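You operate a simulated robot arm through the tools that you are given. There is no shell and no other tool.

You are at the controls of a simulated robot arm. One attempt, no reset.

JOB
Crimp the brass end on the pull cord with the lever press.
Fine: lift the lever first; one stroke, fingers clear of the nest, lever back up; cord on the table.

Only the result counts: the job must be done as asked and must still hold three seconds after the hand-in. Knocking over, shifting, dropping, spilling or breaking anything else fails it.

ROBOT AND FRAMES
A 7-joint arm with a two-finger parallel gripper, fixed in place. Base frame: the origin is on the floor under the middle of its stand, x ahead of it, y to its left, z up. Units: mm, rad, N and s.
It reaches about 1372 mm from its shoulder. Its first joint turns from -2.601 to 2.601 rad. Payload 3.43 kg.
The TCP is the grasp point between the finger pads, 30 mm short of the fingertips. In the tool frame z runs along the fingers and y along their closing line. Largest opening 94 mm; finger width 28, thickness 10; the body of the gripper, 50 by 96 mm, starts 55 mm behind the TCP.
Orientation is that of the tool frame in the base frame, as a unit quaternion [w, x, y, z]. With the fingers straight down and closing along the base's y, the tool's x points along the base's -x, its y along +y and its z along -z.

CONTROLS
- The arm moves only by the tool jog_arm. Its argument "steps" is a list of rows, each an object of numbers (a shift or turn left out is 0, a gripper value left out holds the last): "dx", "dy", "dz": the shift along the tool's x, y, z in units of 20 mm (1.0 is 20 mm); "ax", "ay", "az": the turn, a rotation vector about the tool's x, y, z in units of 8 degrees (1.0 is 8 degrees); "hand": the closure, from 0 (fully open) to 1 (shut). In form: [{"dx": .., "dy": .., "dz": .., "ax": .., "ay": .., "az": .., "hand": ..}, ...]. A call has 1 to 20 rows; each row shifts and turns the commanded pose from where the row before left it, along the tool's axes as they then stand. A call with a number of a shift or a turn outside -1 to 1 is refused whole. Each row takes 0.2 s and may step no farther than 50 mm and 0.15 rad from the row before; otherwise, or with a gripper value out of range, the whole call is refused. Where a pose cannot be reached the arm comes as near as it can. A force on the tool above 40 N (or 10 N above the force at the start of the call, whichever is more), or a blocked arm, ends the call early, and 0.2 s more pass. The fingers move at their own pace (about 45 mm/s each) and stop on an object; they squeeze with about 27 N. The grip force told is the motor's: it shows also when the fingers shut on nothing. Time passes only in rows, and 0.2 s behind the last, so rows that do not move let the fingers close. It gives the time, the measured TCP pose, the force on the tool (base axes), the opening and the grip force at its end, in the units of the frame above (readings bear some noise), with the torque about the TCP (base axes, N m) and any sound that the robot's microphone picked up, and new pictures: "views" is both (left out), scene, wrist or none.
- Cameras (640 x 400 px; columns grow to the right, rows downward): "scene" is fixed at [227.1, 491.9, 1360.5]; the picture's right is [0.99, 0.16, 0.00], its down [0.10, -0.65, -0.75] and it looks along [-0.12, 0.74, -0.66] (base axes); focal length 337 px, centre (320, 200). "wrist" rides on the gripper at [76, 14, -102] in the tool frame; the picture's right is [-0.18, 0.98, 0.00], its down [-0.75, -0.14, -0.64] and it looks along [-0.63, -0.12, 0.77] (tool axes); focal length 243 px, centre (320, 200). There is no depth. A picture from a camera that has moved, and an enlarged one, comes with that camera's place and axes in the base frame and with its lens. The place of the scene camera against the robot may be out by one fixed shift of up to 25 mm in any direction.
- enlarge(camera, box): a new picture of the part [left, top, right, bottom] of that camera's present view, enlarged. The clock stands still meanwhile.
- job_done(): hands the job in; it is judged then, once.

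Places have to be worked out from the pictures, the camera data and where the tool is seen. Open the gripper and draw the arm clear of the work before you hand the job in, unless the task says otherwise.

The tools are called after "Request:" as name(argument=value, ...) on one line, values as JSON. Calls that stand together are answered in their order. jog_arm: Moves the arm, as the interface text tells. Its arguments: {"type":"object","properties":{"steps":{"type":"array"},"views":{"type":"string","enum":["both","scene","wrist","none"]}},"required":["steps"]} The other tools are called the same way: enlarge (camera, box) takes an enlarged picture of a part of a camera's view; job_done () hands the job in.

At the start:

```text
t: 0.0
tcp_pos: [-56.6, 806.3, 1139.5]
tool_rot: [0.0, 0.0, 1.0, 0.0]
contact_force: [0.5, 0.1, 0.4]
ft_torque: [0.03, -0.03, -0.01]
opening: 94.0
grip_force: 0.0
```

scene: 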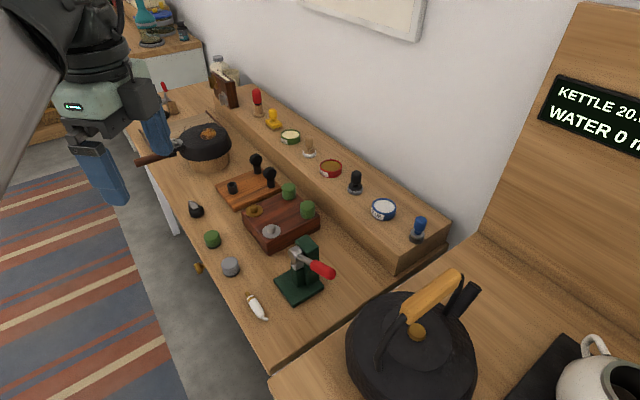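
wrist: 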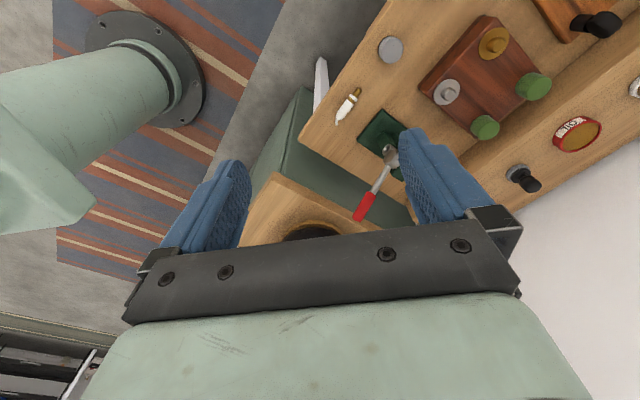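

The press (green, red lever) is in the scene view near (300,280), and what looks like the cord with a brass end is near (257,307). I enlarge both views to identify them.

Request:
enlarge(camera="scene", box=[220, 220, 360, 330])

Request:
enlarge(camera="wrist", box=[300, 60, 440, 230])

Request:
enlarge(camera="scene", box=[130, 60, 350, 260])

```text
3.64 times, centred on (290, 275) of scene
camera zoom: at [227.1, 491.9, 1360.5], right [0.99, 0.16, 0.0], down [0.1, -0.65, -0.75], along [-0.12, 0.74, -0.66], focal length 1225 px, centre (429, -73)
```

zoom: 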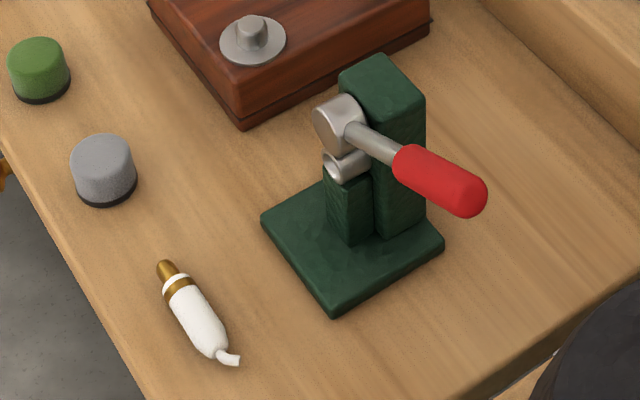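

```text
2.35 times, centred on (370, 145) of wrist
camera zoom: at [-132.6, 820.9, 1241.3], right [0.18, 0.98, 0.0], down [0.75, -0.14, 0.64], along [0.63, -0.12, -0.77], focal length 571 px, centre (202, 329)
```

zoom: 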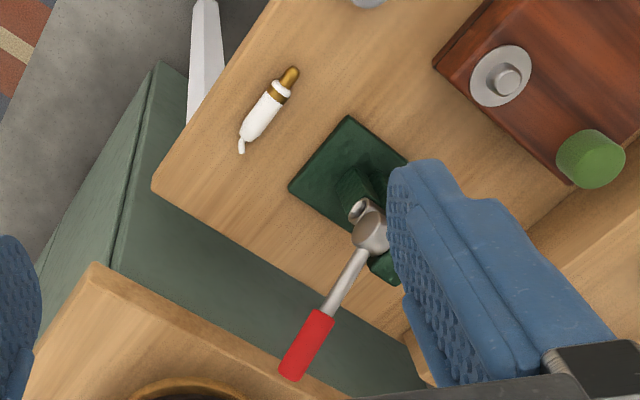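

```text
2.00 times, centred on (240, 160) of scene
camera zoom: at [227.1, 491.9, 1360.5], right [0.99, 0.16, 0.0], down [0.1, -0.65, -0.75], along [-0.12, 0.74, -0.66], focal length 674 px, centre (480, 280)
```

zoom: 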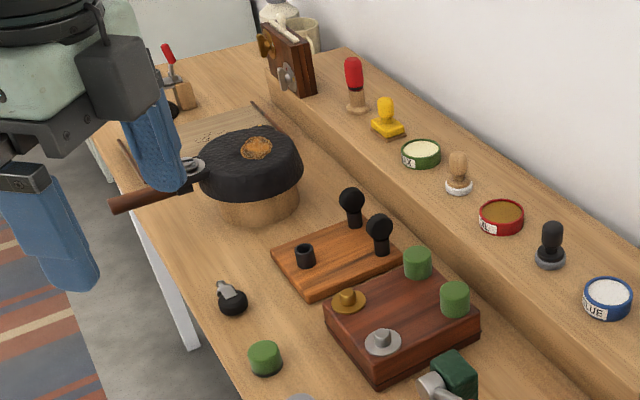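

The cord (brass tip about (10,865), tail about (65,815), z≈755) lies in front of the press. The press front appears to face about (-0.7,-0.7), with the lever out sideways. I turn the wrist camera to look at the press from its front and come closer.

Request:
jog_arm(steps=[{"az": -0.9375, "dz": 0.8}, {"az": -0.9375, "dz": 0.8}, {"az": -0.9375, "dz": 0.8}, {"az": -0.9375, "dz": 0.8}, {"az": -0.9375, "dz": 0.8}, {"az": -0.9375, "dz": 0.8}, {"dx": -0.9, "dy": -0.6, "dz": 0.5}, {"dx": -0.9, "dy": -0.6, "dz": 0.5}, {"dx": -0.9, "dy": -0.6, "dz": 0.5}, {"dx": -0.9, "dy": -0.6, "dz": 0.5}, {}])

```text
t: 2.4
tcp_pos: [28.4, 822.1, 1002.7]
tool_rot: [0.001, -0.384, 0.923, 0.0]
contact_force: [0.6, -0.2, -0.4]
ft_torque: [0.01, 0.01, -0.01]
opening: 93.9
grip_force: 0.1
camera wrist: at [-35.5, 779.8, 1105.2], right [-0.57, 0.82, 0.0], down [0.63, 0.43, 0.64], along [0.53, 0.36, -0.77], focal length 243 px, centre (320, 200)
```

scene: 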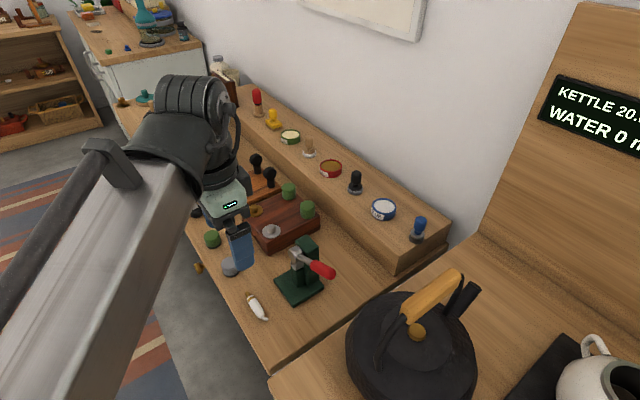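
wrist: 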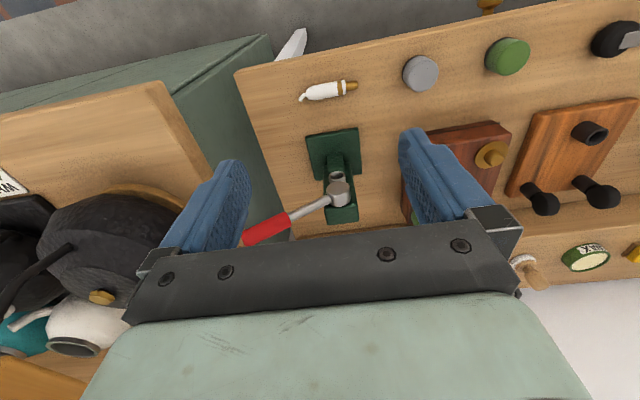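

Request:
enlarge(camera="wrist", box=[230, 60, 410, 260])

Request:
enlarge(camera="scene", box=[265, 230, 345, 310])

```text
2.00 times, centred on (320, 160) of wrist
camera zoom: at [-35.5, 779.8, 1105.2], right [-0.57, 0.82, 0.0], down [0.63, 0.43, 0.64], along [0.53, 0.36, -0.77], focal length 485 px, centre (320, 280)
```

zoom: 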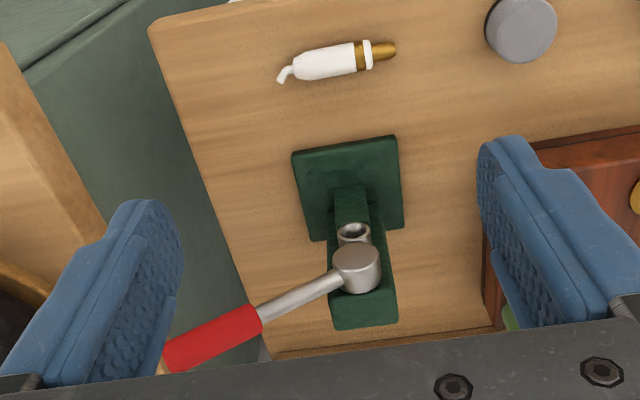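

```text
5.00 times, centred on (305, 270) of scene
camera zoom: at [227.1, 491.9, 1360.5], right [0.99, 0.16, 0.0], down [0.1, -0.65, -0.75], along [-0.12, 0.74, -0.66], focal length 1684 px, centre (395, -150)
```

zoom: 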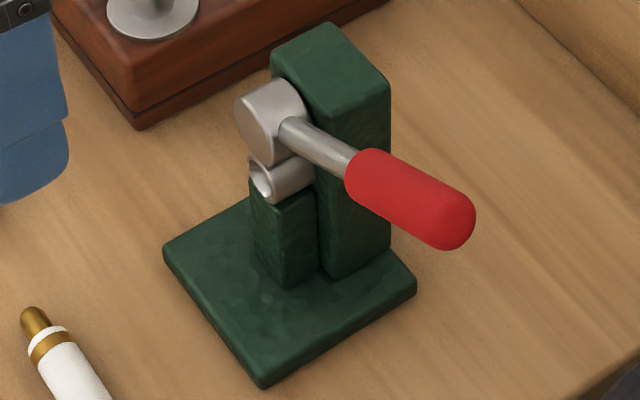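

From the two wrist views the nest bore is near (104,904,832), opening toward (-0.7,-0.7). The hub is near (102,901,872) and the red handle end near (203,834,900), so the lever is only about 13° above horizontal. I move closer for a better look at the nest and the cord.

Request:
jog_arm(steps=[{"dx": -0.3, "dz": 0.9}, {"dx": -0.3, "dz": 0.9}, {"dx": -0.3, "dz": 0.9}, {"dx": -0.3, "dz": 0.9}, {}], views="wrist")

Request:
enlarge(camera="wrist", box=[260, 90, 420, 220])

Request:
enlarge(camera="wrist", box=[260, 0, 420, 100])

```text
t: 3.6
tcp_pos: [45.2, 841.1, 931.4]
tool_rot: [0.0, -0.383, 0.924, 0.0]
contact_force: [0.9, 0.1, 0.0]
ft_torque: [-0.03, -0.02, 0.01]
opening: 93.9
grip_force: 0.0
camera wrist: at [-18.3, 797.3, 1033.5], right [-0.57, 0.82, 0.0], down [0.63, 0.43, 0.64], along [0.53, 0.36, -0.77], focal length 243 px, centre (320, 200)
```

wrist: 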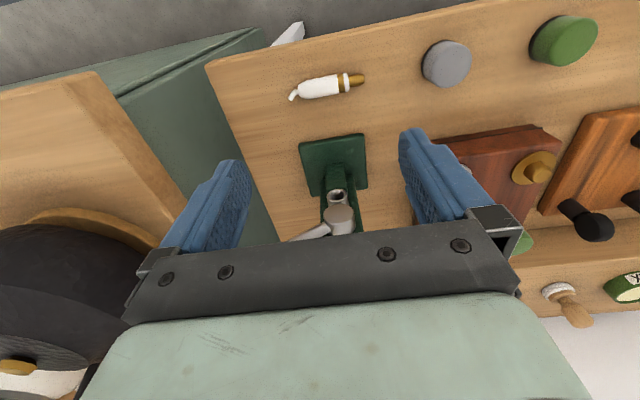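

```text
3.08 times, centred on (340, 155) of wrist
camera zoom: at [-18.3, 797.3, 1033.5], right [-0.57, 0.82, 0.0], down [0.63, 0.43, 0.64], along [0.53, 0.36, -0.77], focal length 746 px, centre (258, 338)
```

zoom: 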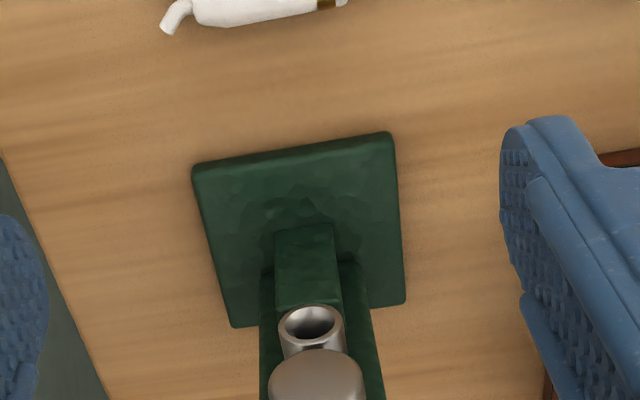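

```text
4.00 times, centred on (340, 50) of wrist
camera zoom: at [-18.3, 797.3, 1033.5], right [-0.57, 0.82, 0.0], down [0.63, 0.43, 0.64], along [0.53, 0.36, -0.77], focal length 970 px, centre (240, 800)
```

zoom: 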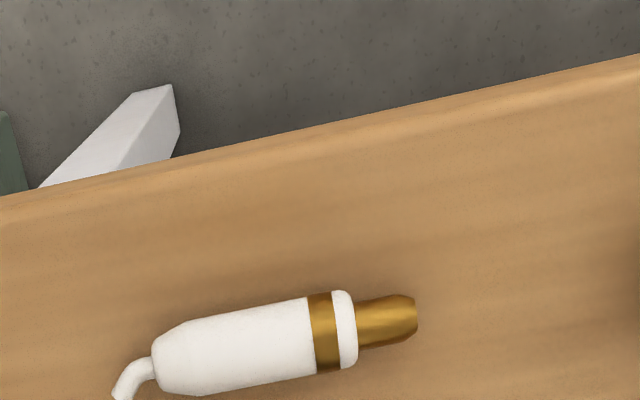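

The nest bore is about Ø15 mm at (107,907,830) and the brass end about Ø10.6 mm. The cord axis runs along (-0.71,0.71), with its tip near (8,867,777). Next I rise, move above the red handle and yaw so the fingers close across the lever, and look at it and the nearby kettle.

Request:
jog_arm(steps=[{"dz": -0.9}, {"dz": -0.9}, {"dz": -0.9}, {"dz": -0.9}, {"dx": -0.88, "dy": -0.77}, {"dx": -0.88, "dy": -0.77}, {"dx": -0.88, "dy": -0.77}, {"dx": -0.88, "dy": -0.77}, {"dx": -0.88, "dy": -0.77}, {"dx": -0.88, "dy": -0.77}, {}], views="both")

Request:
jog_arm(steps=[{"az": -0.9375}, {"az": -0.9375}, {"az": -0.9375}, {"az": -0.9375}, {"az": -0.9375}, {"az": -0.9375}, {"az": -0.9375}, {"az": -0.9375}, {"az": -0.9375}, {"az": -0.9375}, {"az": -0.9375}, {"az": -0.9375}, {}], views="both")

```text
t: 6.0
tcp_pos: [184.2, 849.7, 1002.6]
tool_rot: [0.001, -0.384, 0.924, 0.0]
contact_force: [-0.3, -0.4, 0.1]
ft_torque: [0.01, -0.03, -0.01]
opening: 93.9
grip_force: 0.0
camera wrist: at [121.6, 806.2, 1104.3], right [-0.57, 0.82, 0.0], down [0.63, 0.43, 0.64], along [0.53, 0.36, -0.77], focal length 243 px, centre (320, 200)
```

scene: 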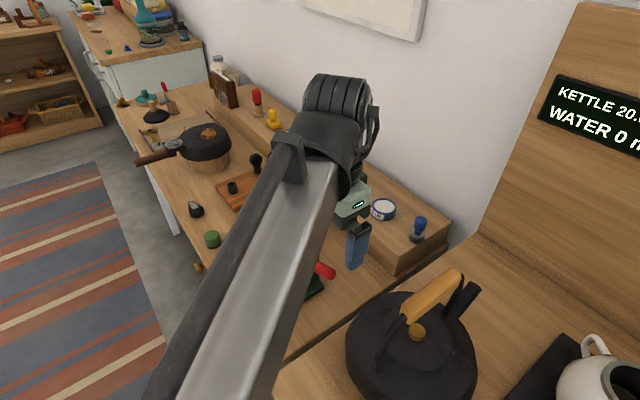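
wrist: 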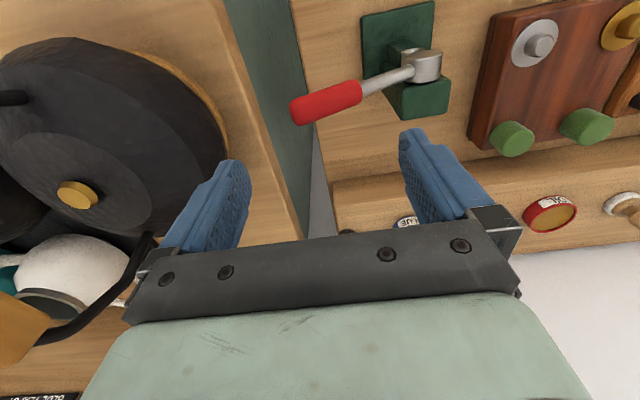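

```text
t: 8.8
tcp_pos: [184.1, 849.2, 1004.0]
tool_rot: [0.0, 0.925, -0.381, 0.0]
contact_force: [1.3, -0.8, -0.2]
ft_torque: [0.01, -0.02, 0.03]
opening: 94.1
grip_force: 0.0
camera wrist: at [229.4, 786.0, 1105.4], right [-0.82, -0.57, 0.0], down [-0.43, 0.63, 0.64], along [-0.36, 0.53, -0.77], focal length 243 px, centre (320, 200)
```

scene: 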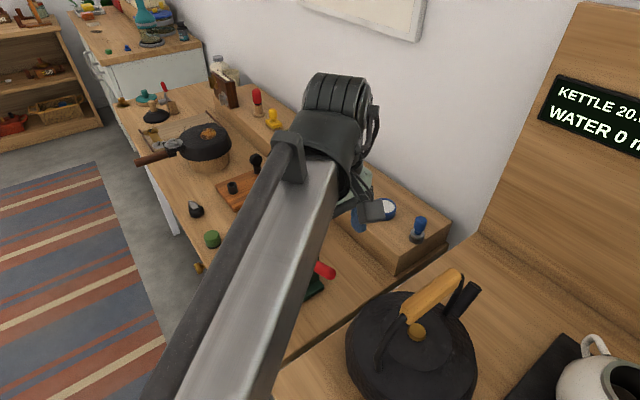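
wrist: 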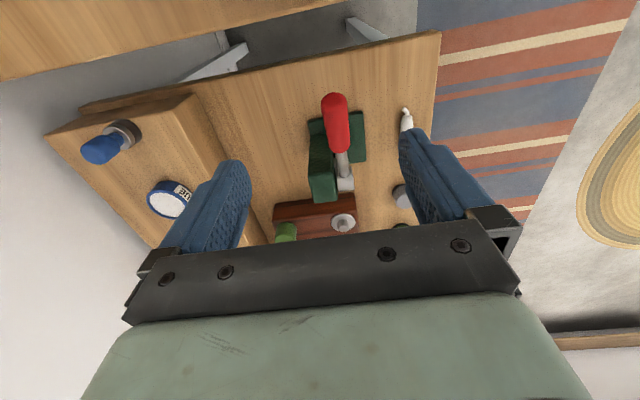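

The yaw was reached; the handle now appears between the fingers. I enlarge to locate its two ends.

Request:
enlarge(camera="wrist", box=[280, 80, 400, 210])

```text
3.08 times, centred on (340, 145) of wrist
camera zoom: at [229.4, 786.0, 1105.4], right [-0.82, -0.57, 0.0], down [-0.43, 0.63, 0.64], along [-0.36, 0.53, -0.77], focal length 746 px, centre (258, 369)
```

zoom: 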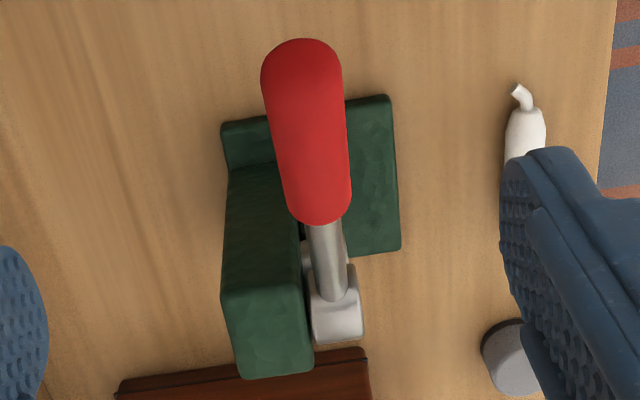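

Triangulated lever: hub at about (108,905,869), red handle neck (151,865,902), end centre (184,832,914), so its elevation is about 24°, radius about 115 and plane n≈718.5. I come down to grip the handle near (174,842,910), stopping partway to check.

Request:
jog_arm(steps=[{"dx": -0.04, "dy": 0.2, "dz": 0.9}, {"dx": -0.04, "dy": 0.2, "dz": 0.9}, {"dx": -0.03, "dy": 0.2, "dz": 0.9}, {}], views="both")

```text
t: 9.8
tcp_pos: [174.4, 842.4, 947.8]
tool_rot: [0.0, 0.924, -0.383, 0.0]
contact_force: [-0.1, -0.4, 0.5]
ft_torque: [0.02, 0.02, 0.02]
opening: 94.0
grip_force: 0.0
camera wrist: at [219.5, 779.3, 1050.4], right [-0.82, -0.57, 0.0], down [-0.43, 0.63, 0.64], along [-0.36, 0.53, -0.77], focal length 243 px, centre (320, 200)
```

scene: 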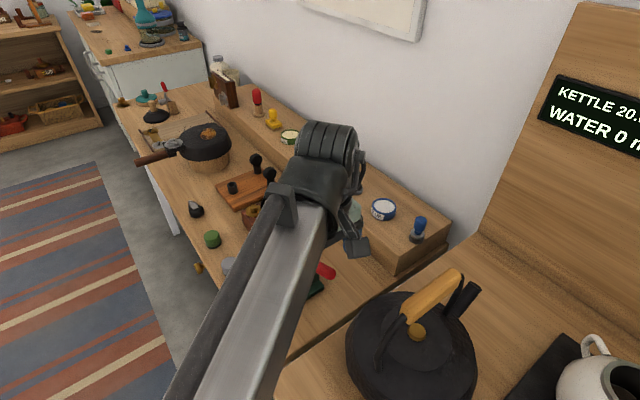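
wrist: 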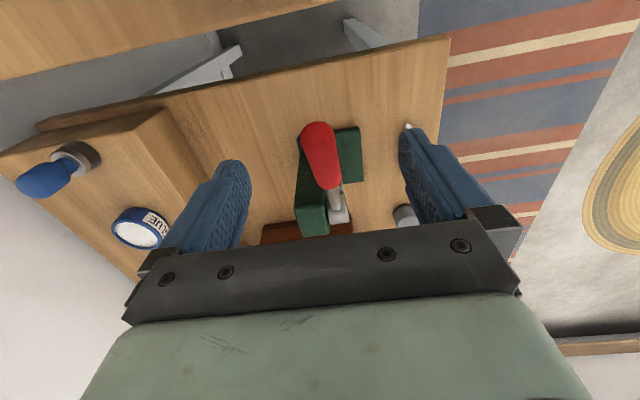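

The handle is where I computed it, on the line between the fingers. I descend the last 38 mm and close on it.

Request:
jog_arm(steps=[{"dz": 0.95}, {"dz": 0.95}, {}, {"hand": 1.0}, {"hand": 1.0}, {"hand": 1.0}, {"hand": 1.0}, {"hand": 1.0}, {"hand": 1.0}, {"hand": 1.0}], views="both")

```text
t: 12.0
tcp_pos: [174.3, 841.0, 910.9]
tool_rot: [0.002, 0.924, -0.381, 0.0]
contact_force: [-19.7, -19.4, -4.0]
ft_torque: [-0.05, -0.4, -0.18]
opening: 22.9
grip_force: 44.7
camera wrist: at [219.3, 778.3, 1013.1], right [-0.82, -0.57, 0.0], down [-0.43, 0.63, 0.64], along [-0.36, 0.53, -0.77], focal length 243 px, centre (320, 200)
```

scene: 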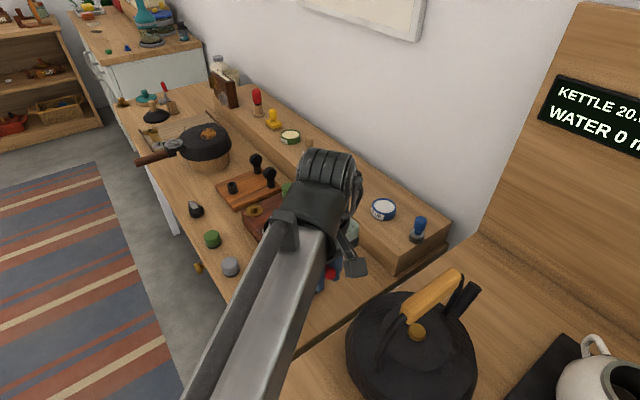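
wrist: 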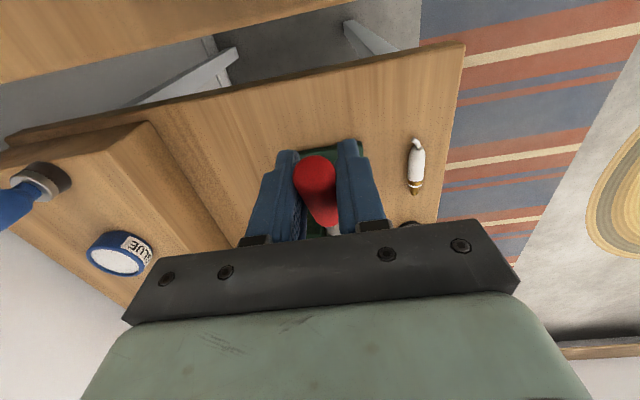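

The handle is gripped (opening 22.9), but a side force of about 27 N along -n shows I'm a little off its centre-line. I shift 1.5–2 mm along -n to relieve it.

Request:
jog_arm(steps=[{"dy": 0.07}, {}], views="none")

```text
t: 12.6
tcp_pos: [174.4, 839.9, 911.8]
tool_rot: [0.001, 0.924, -0.382, 0.001]
contact_force: [-17.6, -15.4, -5.4]
ft_torque: [-0.24, -0.34, -0.05]
opening: 22.6
grip_force: 45.7
```

Request:
jog_arm(steps=[{"dy": 0.1}, {"dy": 0.1}, {}], views="none")

```text
t: 13.4
tcp_pos: [174.2, 840.7, 911.8]
tool_rot: [-0.003, 0.923, -0.384, 0.001]
contact_force: [17.2, 9.3, 1.6]
ft_torque: [-0.21, 0.04, 0.42]
opening: 22.8
grip_force: 45.1
```

The force reversed (about +19 N), so the stiffness is about 10 N/mm. I go back about 1.7 mm.

Request:
jog_arm(steps=[{"dy": -0.085}, {}], views="none")

```text
t: 14.0
tcp_pos: [175.0, 841.9, 912.0]
tool_rot: [-0.002, 0.924, -0.382, 0.0]
contact_force: [23.4, 15.5, 1.9]
ft_torque: [-0.15, 0.08, 0.01]
opening: 22.7
grip_force: 45.2
```

The reading moved the other way, so it may be settling. I wait without moving and re-read.

Request:
jog_arm(steps=[{}, {}, {}, {}], views="none")

```text
t: 15.0
tcp_pos: [174.3, 840.7, 910.0]
tool_rot: [-0.002, 0.924, -0.383, 0.001]
contact_force: [29.9, 21.4, 7.7]
ft_torque: [-0.01, 0.52, 0.16]
opening: 22.9
grip_force: 45.1
```

The handle holds the tool at n≈717.7 while the command sits at about 715.3, which explains the +n force. I move the command +2.3 mm along n and let it settle.

Request:
jog_arm(steps=[{"dy": -0.115}, {}, {}, {}, {}], views="none")

```text
t: 16.2
tcp_pos: [173.7, 841.2, 911.0]
tool_rot: [0.001, 0.924, -0.382, 0.001]
contact_force: [20.6, 1.8, 5.7]
ft_torque: [-0.03, 0.08, -0.02]
opening: 22.8
grip_force: 44.7
```

The forces are modest now. I lift the lever along its arc about the hub (radius 101 mm, now 24.6°), turning the tool with it, 16° first.

Request:
jog_arm(steps=[{"dx": -0.158, "dz": -0.315, "ay": 0.5}, {"dx": -0.158, "dz": -0.315, "ay": 0.5}, {"dx": -0.158, "dz": -0.315, "ay": 0.5}, {"dx": -0.158, "dz": -0.315, "ay": 0.5}, {}, {}], views="both")

```text
t: 17.6
tcp_pos: [162.5, 853.9, 935.7]
tool_rot: [0.053, 0.915, -0.379, 0.129]
contact_force: [10.2, 0.1, 2.1]
ft_torque: [-0.15, -0.16, -0.06]
opening: 22.9
grip_force: 44.6
camera wrist: at [185.4, 811.6, 1054.0], right [-0.82, -0.57, -0.05], down [-0.54, 0.74, 0.41], along [-0.2, 0.36, -0.91], focal length 243 px, centre (320, 200)
```

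scene: 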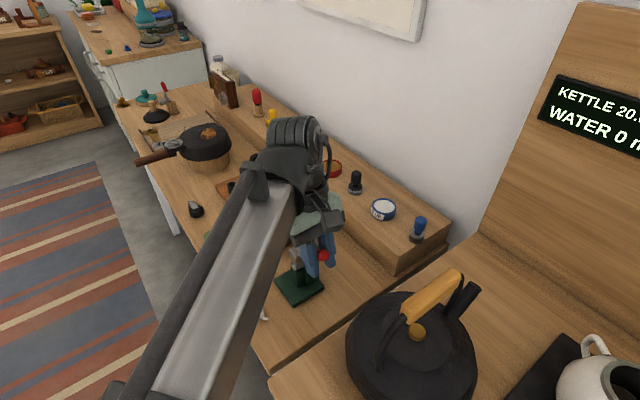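
wrist: 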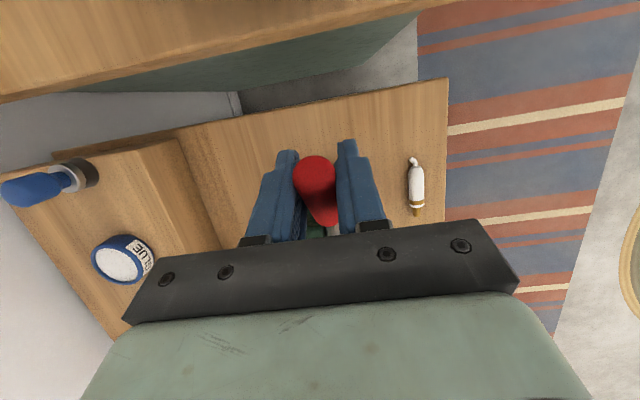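

The lever follows freely (now about 41°) with low forces. I continue another 16°.

Request:
jog_arm(steps=[{"dx": -0.158, "dz": -0.315, "ay": 0.5}, {"dx": -0.158, "dz": -0.315, "ay": 0.5}, {"dx": -0.158, "dz": -0.315, "ay": 0.5}, {"dx": -0.158, "dz": -0.315, "ay": 0.5}, {}, {}], views="both")

```text
t: 18.5
tcp_pos: [153.1, 863.1, 946.6]
tool_rot: [0.093, 0.894, -0.368, 0.237]
contact_force: [-1.1, -7.7, 10.5]
ft_torque: [0.04, 0.42, 0.02]
opening: 22.6
grip_force: 45.6
out of reach, approached as far as the arm can: row 4
stopped in row 4: the force on the tool passed its limit at 52 N (the readings are from after the stop); the commanded pose is now the measured one
camera wrist: at [154.4, 841.1, 1073.7], right [-0.8, -0.59, -0.1], down [-0.59, 0.78, 0.19], along [-0.03, 0.21, -0.98], focal length 243 px, centre (320, 200)
```

scene: 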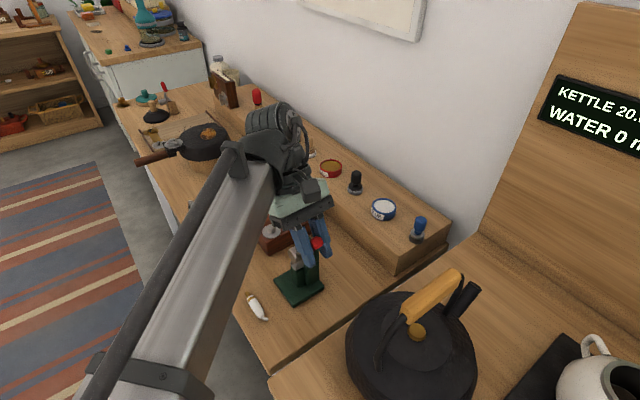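
wrist: 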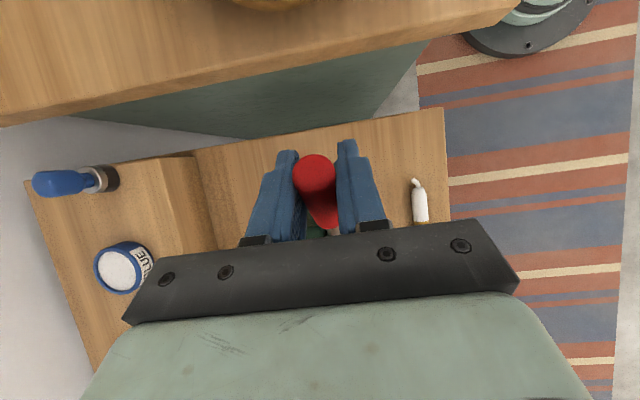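

Row 4 was beyond the arm's wrist reach at about 30° lean, with the lever at about 52°. I keep the tool orientation fixed and raise the lever by translation only in small steps, checking whether it is at its stop.

Request:
jog_arm(steps=[{"dx": -0.07, "dz": -0.16}, {"dx": -0.075, "dz": -0.158}, {}, {}], views="none")

```text
t: 19.5
tcp_pos: [151.3, 864.1, 948.2]
tool_rot: [0.089, 0.894, -0.37, 0.236]
contact_force: [12.1, -28.0, 12.1]
ft_torque: [-1.21, -0.79, 0.34]
opening: 22.9
grip_force: 45.3
out of reach, approached as far as the arm can: row 1
```

The arm's orientation limit is reached with the lever at about 53°. I rotate the tool back toward vertical about the grip point, letting the handle pivot in the pads, to regain reach.

Request:
jog_arm(steps=[{"ay": -0.3}, {"ay": -0.3}, {"ay": -0.3}, {"ay": -0.3}, {}, {}], views="wrist")

```text
t: 20.9
tcp_pos: [151.1, 864.4, 947.7]
tool_rot: [0.061, 0.911, -0.374, 0.161]
contact_force: [-2.6, -21.1, -5.9]
ft_torque: [-1.05, -0.93, 0.04]
opening: 22.7
grip_force: 45.3
camera wrist: at [167.1, 829.0, 1069.7], right [-0.81, -0.58, -0.07], down [-0.56, 0.75, 0.35], along [-0.15, 0.32, -0.93], focal length 243 px, centre (320, 200)
```

wrist: 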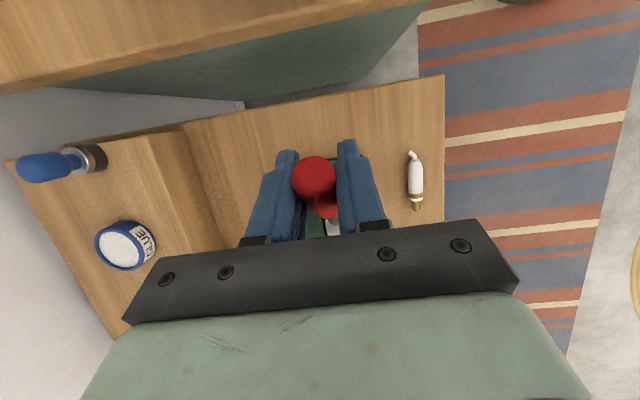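

The handle pivots in the grip fine (lean is now about 20°). I try raising the lever further by translation along the arc in small steps.

Request:
jog_arm(steps=[{"ay": -0.3}, {"ay": -0.3}, {"dx": -0.11, "dz": -0.137}, {"dx": -0.115, "dz": -0.134}, {"dx": -0.12, "dz": -0.13}, {}, {}], views="both")

```text
t: 22.5
tcp_pos: [143.9, 872.2, 954.5]
tool_rot: [0.045, 0.917, -0.377, 0.122]
contact_force: [-17.5, -19.1, -17.2]
ft_torque: [-0.45, -0.69, -0.24]
opening: 22.7
grip_force: 45.1
camera wrist: at [167.5, 828.8, 1072.4], right [-0.82, -0.58, -0.06], down [-0.54, 0.73, 0.43], along [-0.2, 0.38, -0.9], focal length 243 px, centre (320, 200)
```

scene: 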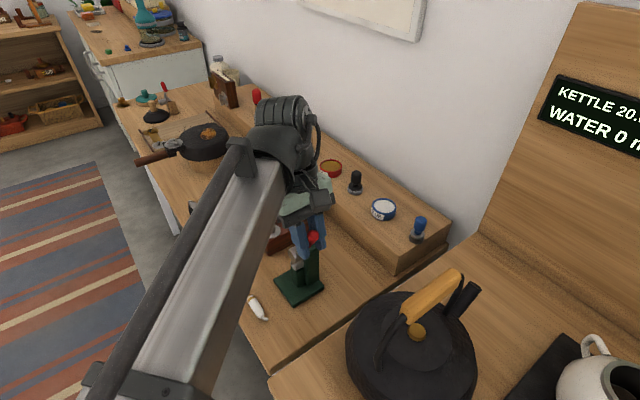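
wrist: 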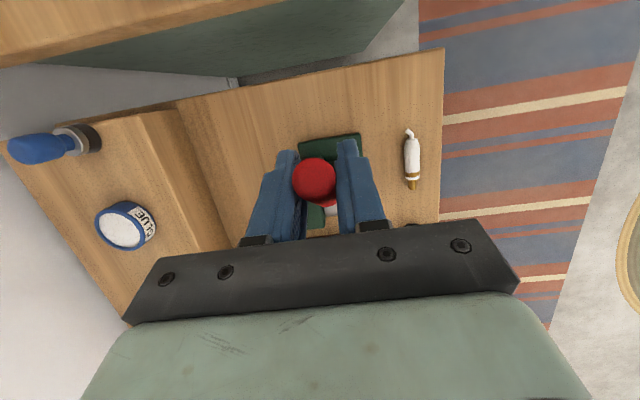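

Lever is now at about 60° and still moving. I correct 1 mm along -n and continue raising in 2° steps.

Request:
jog_arm(steps=[{"dy": 0.06}, {"dx": -0.126, "dz": -0.121}, {"dx": -0.13, "dz": -0.117}, {"dx": -0.134, "dz": -0.113}, {"dx": -0.138, "dz": -0.108}, {}, {}], views="none")

```text
t: 23.9
tcp_pos: [136.1, 879.0, 958.5]
tool_rot: [0.046, 0.916, -0.377, 0.125]
contact_force: [4.9, -3.9, -2.0]
ft_torque: [0.74, 0.93, -0.03]
opening: 22.5
grip_force: 44.7
stopped in row 6: the force on the tool passed its limit at 41 N (the readings are from after the stop); the commanded pose is now the measured one
```

Force limit reached with the lever at about 66°, possibly the upper stop. One more small step will tell whether it is blocked.

Request:
jog_arm(steps=[{"dx": -0.142, "dz": -0.1}, {"dx": -0.1, "dz": -0.07}, {}], views="both")

```text
t: 24.5
tcp_pos: [136.5, 878.9, 959.9]
tool_rot: [0.049, 0.915, -0.379, 0.128]
contact_force: [8.6, -4.2, -5.7]
ft_torque: [0.69, 0.87, 0.06]
opening: 22.4
grip_force: 44.7
stopped in row 3: the force on the tool passed its limit at 43 N (the readings are from after the stop); the commanded pose is now the measured one
camera wrist: at [159.8, 836.1, 1077.9], right [-0.82, -0.57, -0.06], down [-0.54, 0.73, 0.42], along [-0.2, 0.37, -0.91], focal length 243 px, centre (320, 200)
```

scene: 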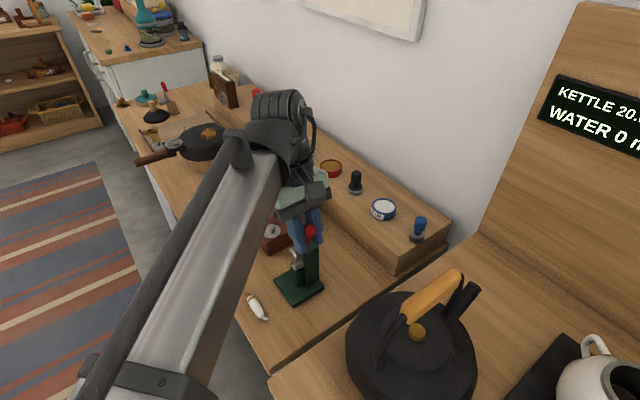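
wrist: 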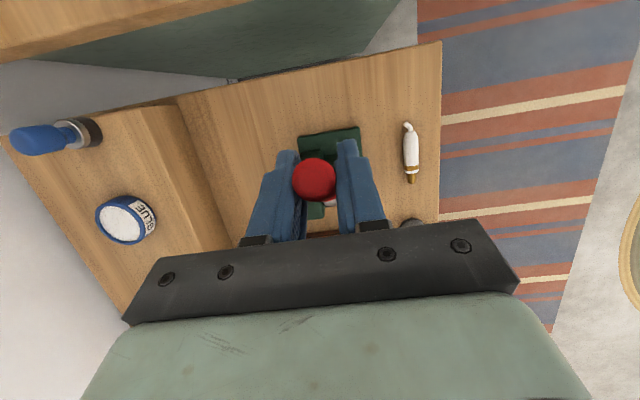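

The position didn't change, so the lever is at its upper stop (about 66°). I open the fingers part way and check that the lever stays up.

Request:
jog_arm(steps=[{"hand": 0.4}, {"hand": 0.4}, {"hand": 0.4}, {"hand": 0.4}, {}], views="both")

```text
t: 25.7
tcp_pos: [135.5, 877.9, 958.8]
tool_rot: [0.049, 0.915, -0.379, 0.127]
contact_force: [-0.4, 0.3, -0.1]
ft_torque: [0.0, 0.04, 0.02]
opening: 56.6
grip_force: 0.1
camera wrist: at [158.7, 836.6, 1078.3], right [-0.82, -0.57, -0.06], down [-0.54, 0.73, 0.42], along [-0.2, 0.37, -0.91], focal length 243 px, centre (320, 200)
```

scene: 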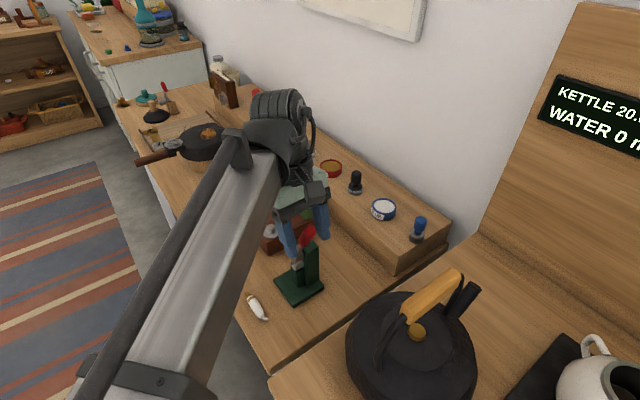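
wrist: 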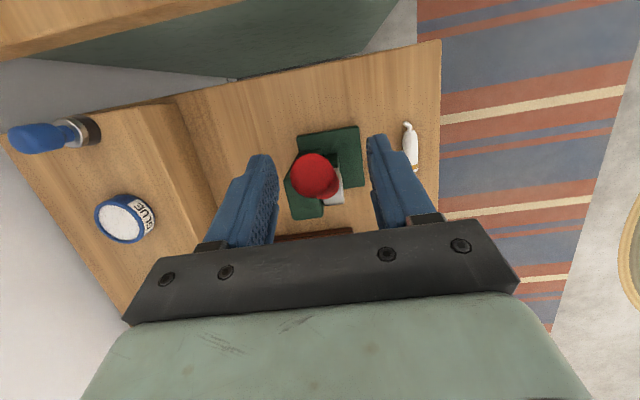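

The lever stays up on its own. I retract along the fingers, level the tool, and move above the cord (about (40,836)) with a moderate opening to take a closer look.

Request:
jog_arm(steps=[{"dz": -1.0}, {"dz": -1.0}, {"dz": -1.0}, {"dz": -1.0}, {"dz": -1.0}, {"ay": -0.98}, {"ay": -0.98}, {"dx": -0.11, "dy": 0.97}, {"dx": -0.11, "dy": 0.97}, {"dx": -0.11, "dy": 0.97}, {"dx": -0.11, "dy": 0.97}, {"dx": -0.11, "dy": 0.97}, {"dz": 0.9}, {"dz": 0.9}, {"dz": 0.9}, {"dz": 0.9, "hand": 0.5}, {"hand": 0.5}, {}], views="both")

Request:
enlarge(camera="wrist", box=[240, 90, 400, 220])

Request:
enlarge(camera="scene", box=[220, 220, 360, 330])

```text
t: 29.5
tcp_pos: [40.6, 836.9, 983.9]
tool_rot: [-0.004, 0.924, -0.382, 0.001]
contact_force: [0.5, 0.0, 0.0]
ft_torque: [0.01, 0.0, 0.0]
opening: 46.9
grip_force: 0.1
camera wrist: at [84.7, 773.4, 1085.7], right [-0.82, -0.57, -0.01], down [-0.44, 0.63, 0.64], along [-0.36, 0.53, -0.77], focal length 243 px, centre (320, 200)
```

scene: 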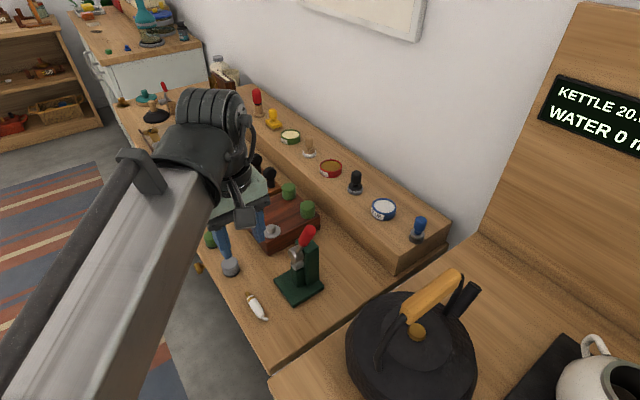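
wrist: 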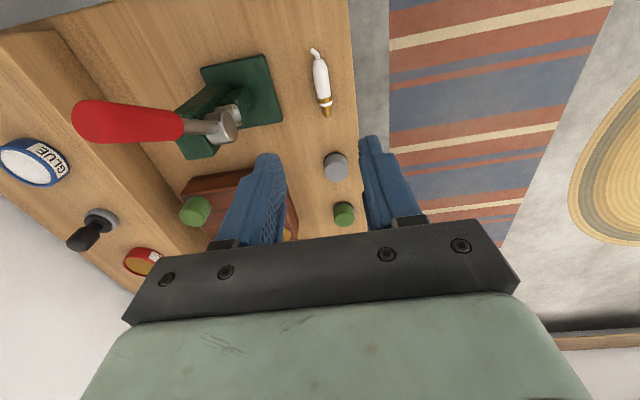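

```text
3.08 times, centred on (320, 155) of wrist
camera zoom: at [84.7, 773.4, 1085.7], right [-0.82, -0.57, -0.01], down [-0.44, 0.63, 0.64], along [-0.36, 0.53, -0.77], focal length 746 px, centre (320, 338)
```

zoom: 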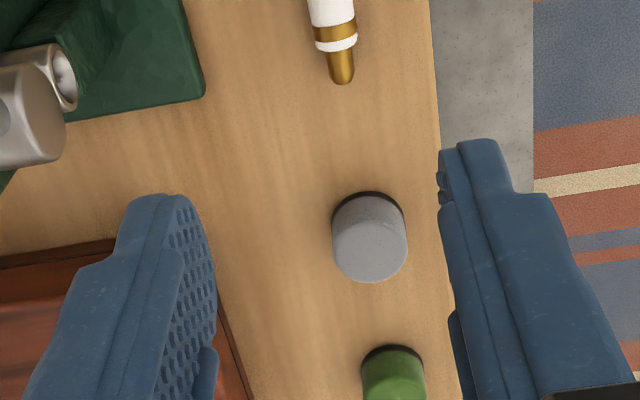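

```text
3.64 times, centred on (290, 275) of scene
camera zoom: at [227.1, 491.9, 1360.5], right [0.99, 0.16, 0.0], down [0.1, -0.65, -0.75], along [-0.12, 0.74, -0.66], focal length 1225 px, centre (429, -73)
```

zoom: 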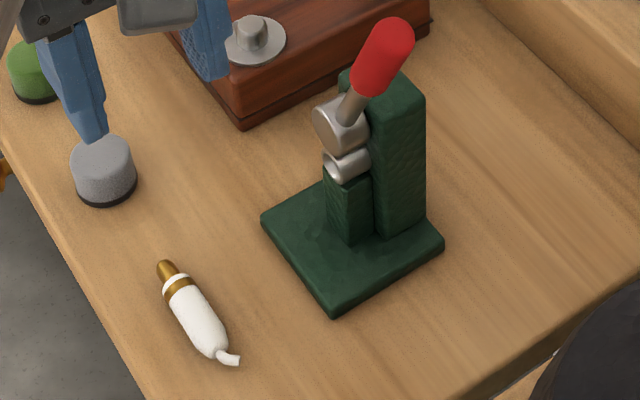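

The lever is up, and the cord is undisturbed. I descend to about 100 mm above the table over the cord for a precise look.

Request:
jog_arm(steps=[{"dz": 0.95}, {"dz": 0.95}, {"dz": 0.95}, {"dz": 0.95}, {"dz": 0.95}, {"dz": 0.95}, {}, {}], views="wrist")

Request:
enlarge(camera="wrist", box=[250, 50, 410, 180])

```text
t: 31.3
tcp_pos: [40.8, 837.4, 869.4]
tool_rot: [-0.003, 0.924, -0.382, 0.001]
contact_force: [0.3, 0.0, -0.7]
ft_torque: [0.02, 0.01, -0.01]
opening: 47.0
grip_force: 0.0
camera wrist: at [85.4, 773.5, 971.7], right [-0.82, -0.57, -0.01], down [-0.44, 0.63, 0.64], along [-0.36, 0.53, -0.77], focal length 243 px, centre (320, 200)
```

wrist: 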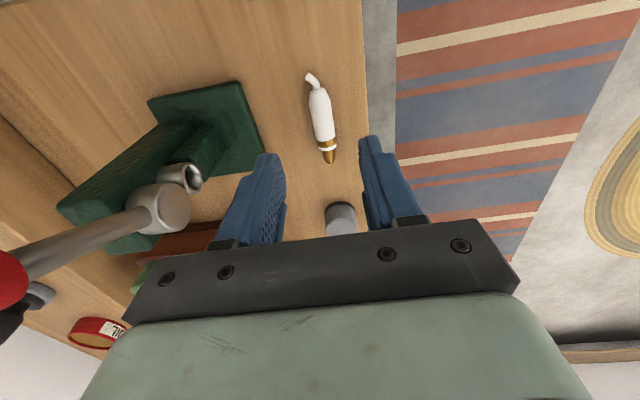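

```text
3.08 times, centred on (330, 115) of wrist
camera zoom: at [85.4, 773.5, 971.7], right [-0.82, -0.57, -0.01], down [-0.44, 0.63, 0.64], along [-0.36, 0.53, -0.77], focal length 746 px, centre (289, 462)
```

zoom: 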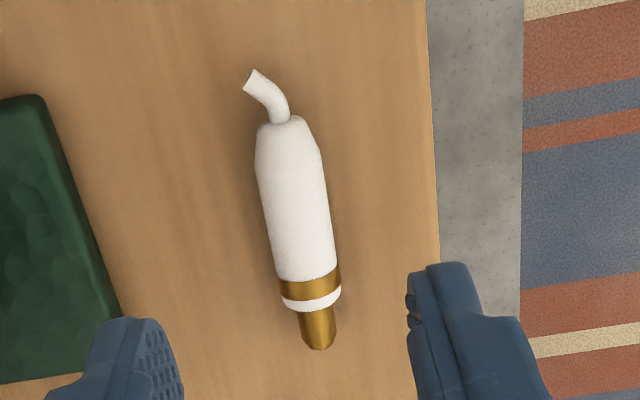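

The cord axis is at n≈621, z≈769, tip at m≈-609 and body end at m≈-542, so the table is at about z=760. The TCP is centred over the white body; I descend to z≈795 and check.

Request:
jog_arm(steps=[{"dz": 0.92}, {"dz": 0.92}, {"dz": 0.92}, {"dz": 0.92}, {}, {}], views="both")

Request:
enlarge(camera="wrist", box=[240, 110, 400, 240])

Request:
enlarge(camera="scene", box=[200, 230, 340, 340])

```text
t: 32.7
tcp_pos: [43.0, 837.8, 796.3]
tool_rot: [-0.004, 0.924, -0.382, 0.001]
contact_force: [-0.1, -0.3, 0.4]
ft_torque: [-0.02, -0.02, 0.0]
opening: 47.1
grip_force: 0.0
camera wrist: at [86.7, 773.9, 897.4], right [-0.82, -0.57, -0.01], down [-0.44, 0.63, 0.64], along [-0.36, 0.53, -0.77], focal length 243 px, centre (320, 200)
```

scene: 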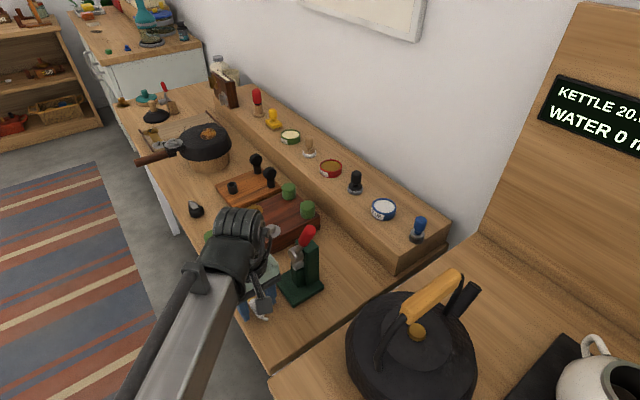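
wrist: 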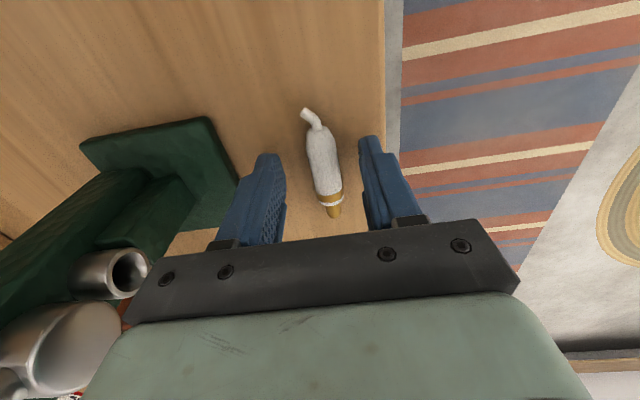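

```text
3.08 times, centred on (320, 175) of wrist
camera zoom: at [86.7, 773.9, 897.4], right [-0.82, -0.57, -0.01], down [-0.44, 0.63, 0.64], along [-0.36, 0.53, -0.77], focal length 746 px, centre (320, 277)
```

zoom: 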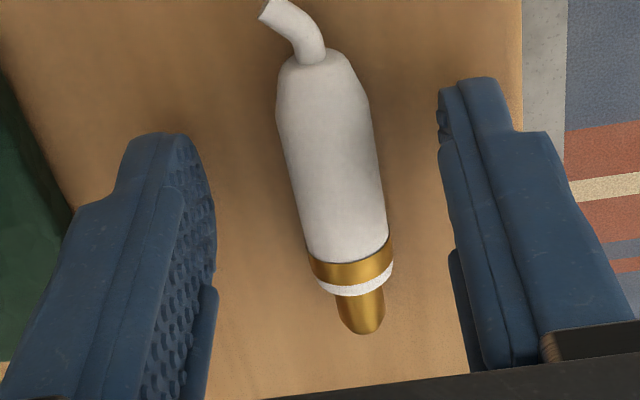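

```text
3.64 times, centred on (270, 285) of scene
camera zoom: at [227.1, 491.9, 1360.5], right [0.99, 0.16, 0.0], down [0.1, -0.65, -0.75], along [-0.12, 0.74, -0.66], focal length 1225 px, centre (502, -109)
```

zoom: 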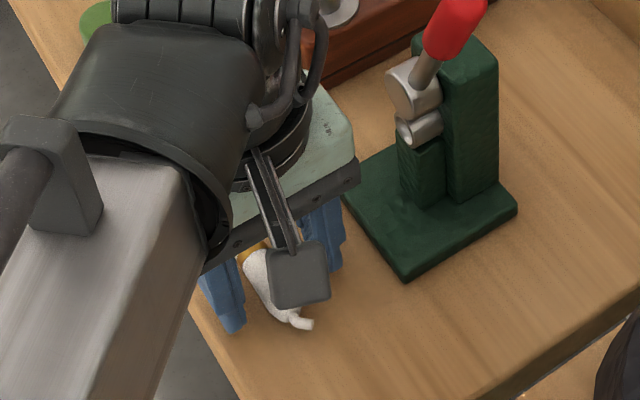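

The cord lies between the fingers as computed. I descend 4 mm more (fingertips about 2 mm above the table) and close gently on the white body.

Request:
jog_arm(steps=[{"dz": 0.2}, {}, {"hand": 0.7}, {"hand": 0.8}, {"hand": 1.0}, {"hand": 1.0}, {"hand": 1.0}, {"hand": 1.0}], views="wrist")

```text
t: 34.5
tcp_pos: [43.2, 838.1, 791.8]
tool_rot: [-0.003, 0.924, -0.382, 0.001]
contact_force: [0.2, 0.2, 0.2]
ft_torque: [-0.01, 0.02, 0.03]
opening: 15.3
grip_force: 27.2
camera wrist: at [86.8, 773.7, 893.2], right [-0.82, -0.57, -0.01], down [-0.44, 0.63, 0.64], along [-0.36, 0.53, -0.77], focal length 243 px, centre (320, 200)
```

wrist: 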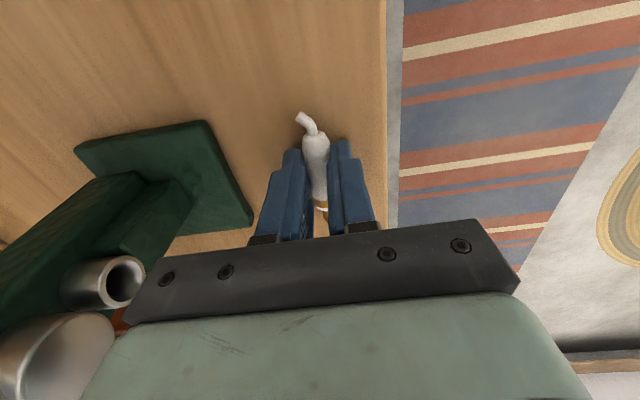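

The cord is held (opening 15.3, grip 27 N). I lift it 60 mm and check that it is level and firm.

Request:
jog_arm(steps=[{"dz": -0.4}, {"dz": -0.8}, {"dz": -0.9}, {"dz": -0.9}, {}, {}], views="both")

Request:
enlarge(camera="wrist", box=[240, 90, 400, 220])

Request:
enlarge(camera="scene", box=[200, 210, 340, 320])

```text
t: 35.9
tcp_pos: [41.8, 837.1, 851.8]
tool_rot: [-0.003, 0.924, -0.381, 0.001]
contact_force: [1.0, 0.0, 0.0]
ft_torque: [0.03, -0.01, 0.02]
opening: 15.1
grip_force: 26.7
camera wrist: at [85.8, 773.2, 953.1], right [-0.82, -0.57, -0.01], down [-0.44, 0.63, 0.64], along [-0.36, 0.53, -0.77], focal length 243 px, centre (320, 200)
```

scene: 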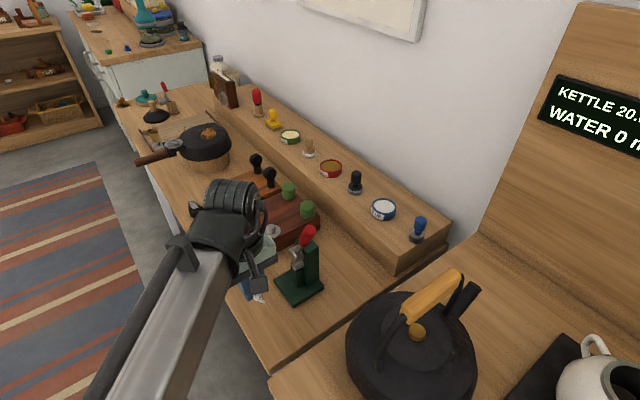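
wrist: 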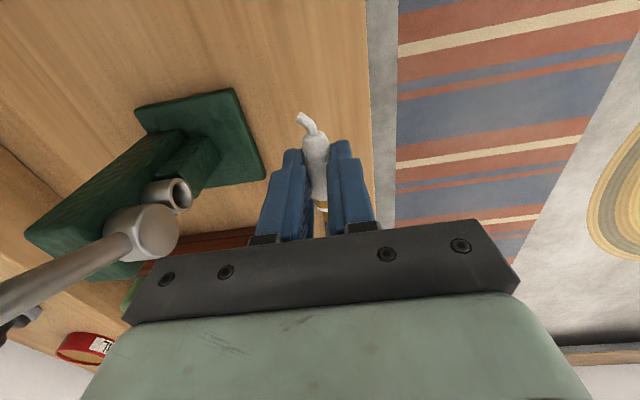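

```text
3.08 times, centred on (320, 155) of wrist
camera zoom: at [85.8, 773.2, 953.1], right [-0.82, -0.57, -0.01], down [-0.44, 0.63, 0.64], along [-0.36, 0.53, -0.77], focal length 746 px, centre (320, 338)
```

zoom: 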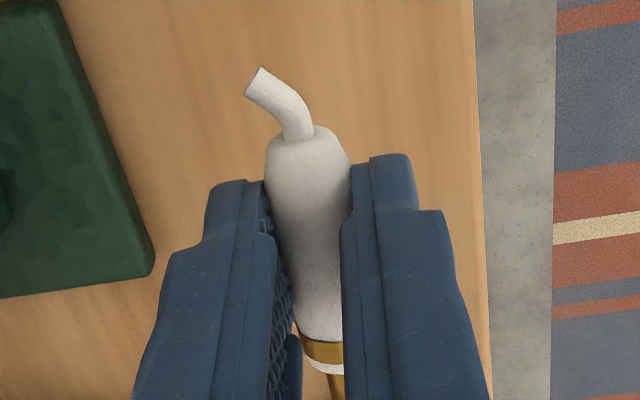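

```text
3.64 times, centred on (270, 265) of scene
camera zoom: at [227.1, 491.9, 1360.5], right [0.99, 0.16, 0.0], down [0.1, -0.65, -0.75], along [-0.12, 0.74, -0.66], focal length 1225 px, centre (502, -36)
```

zoom: 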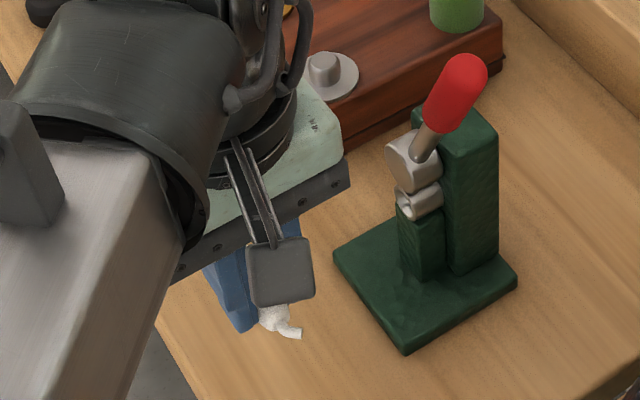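

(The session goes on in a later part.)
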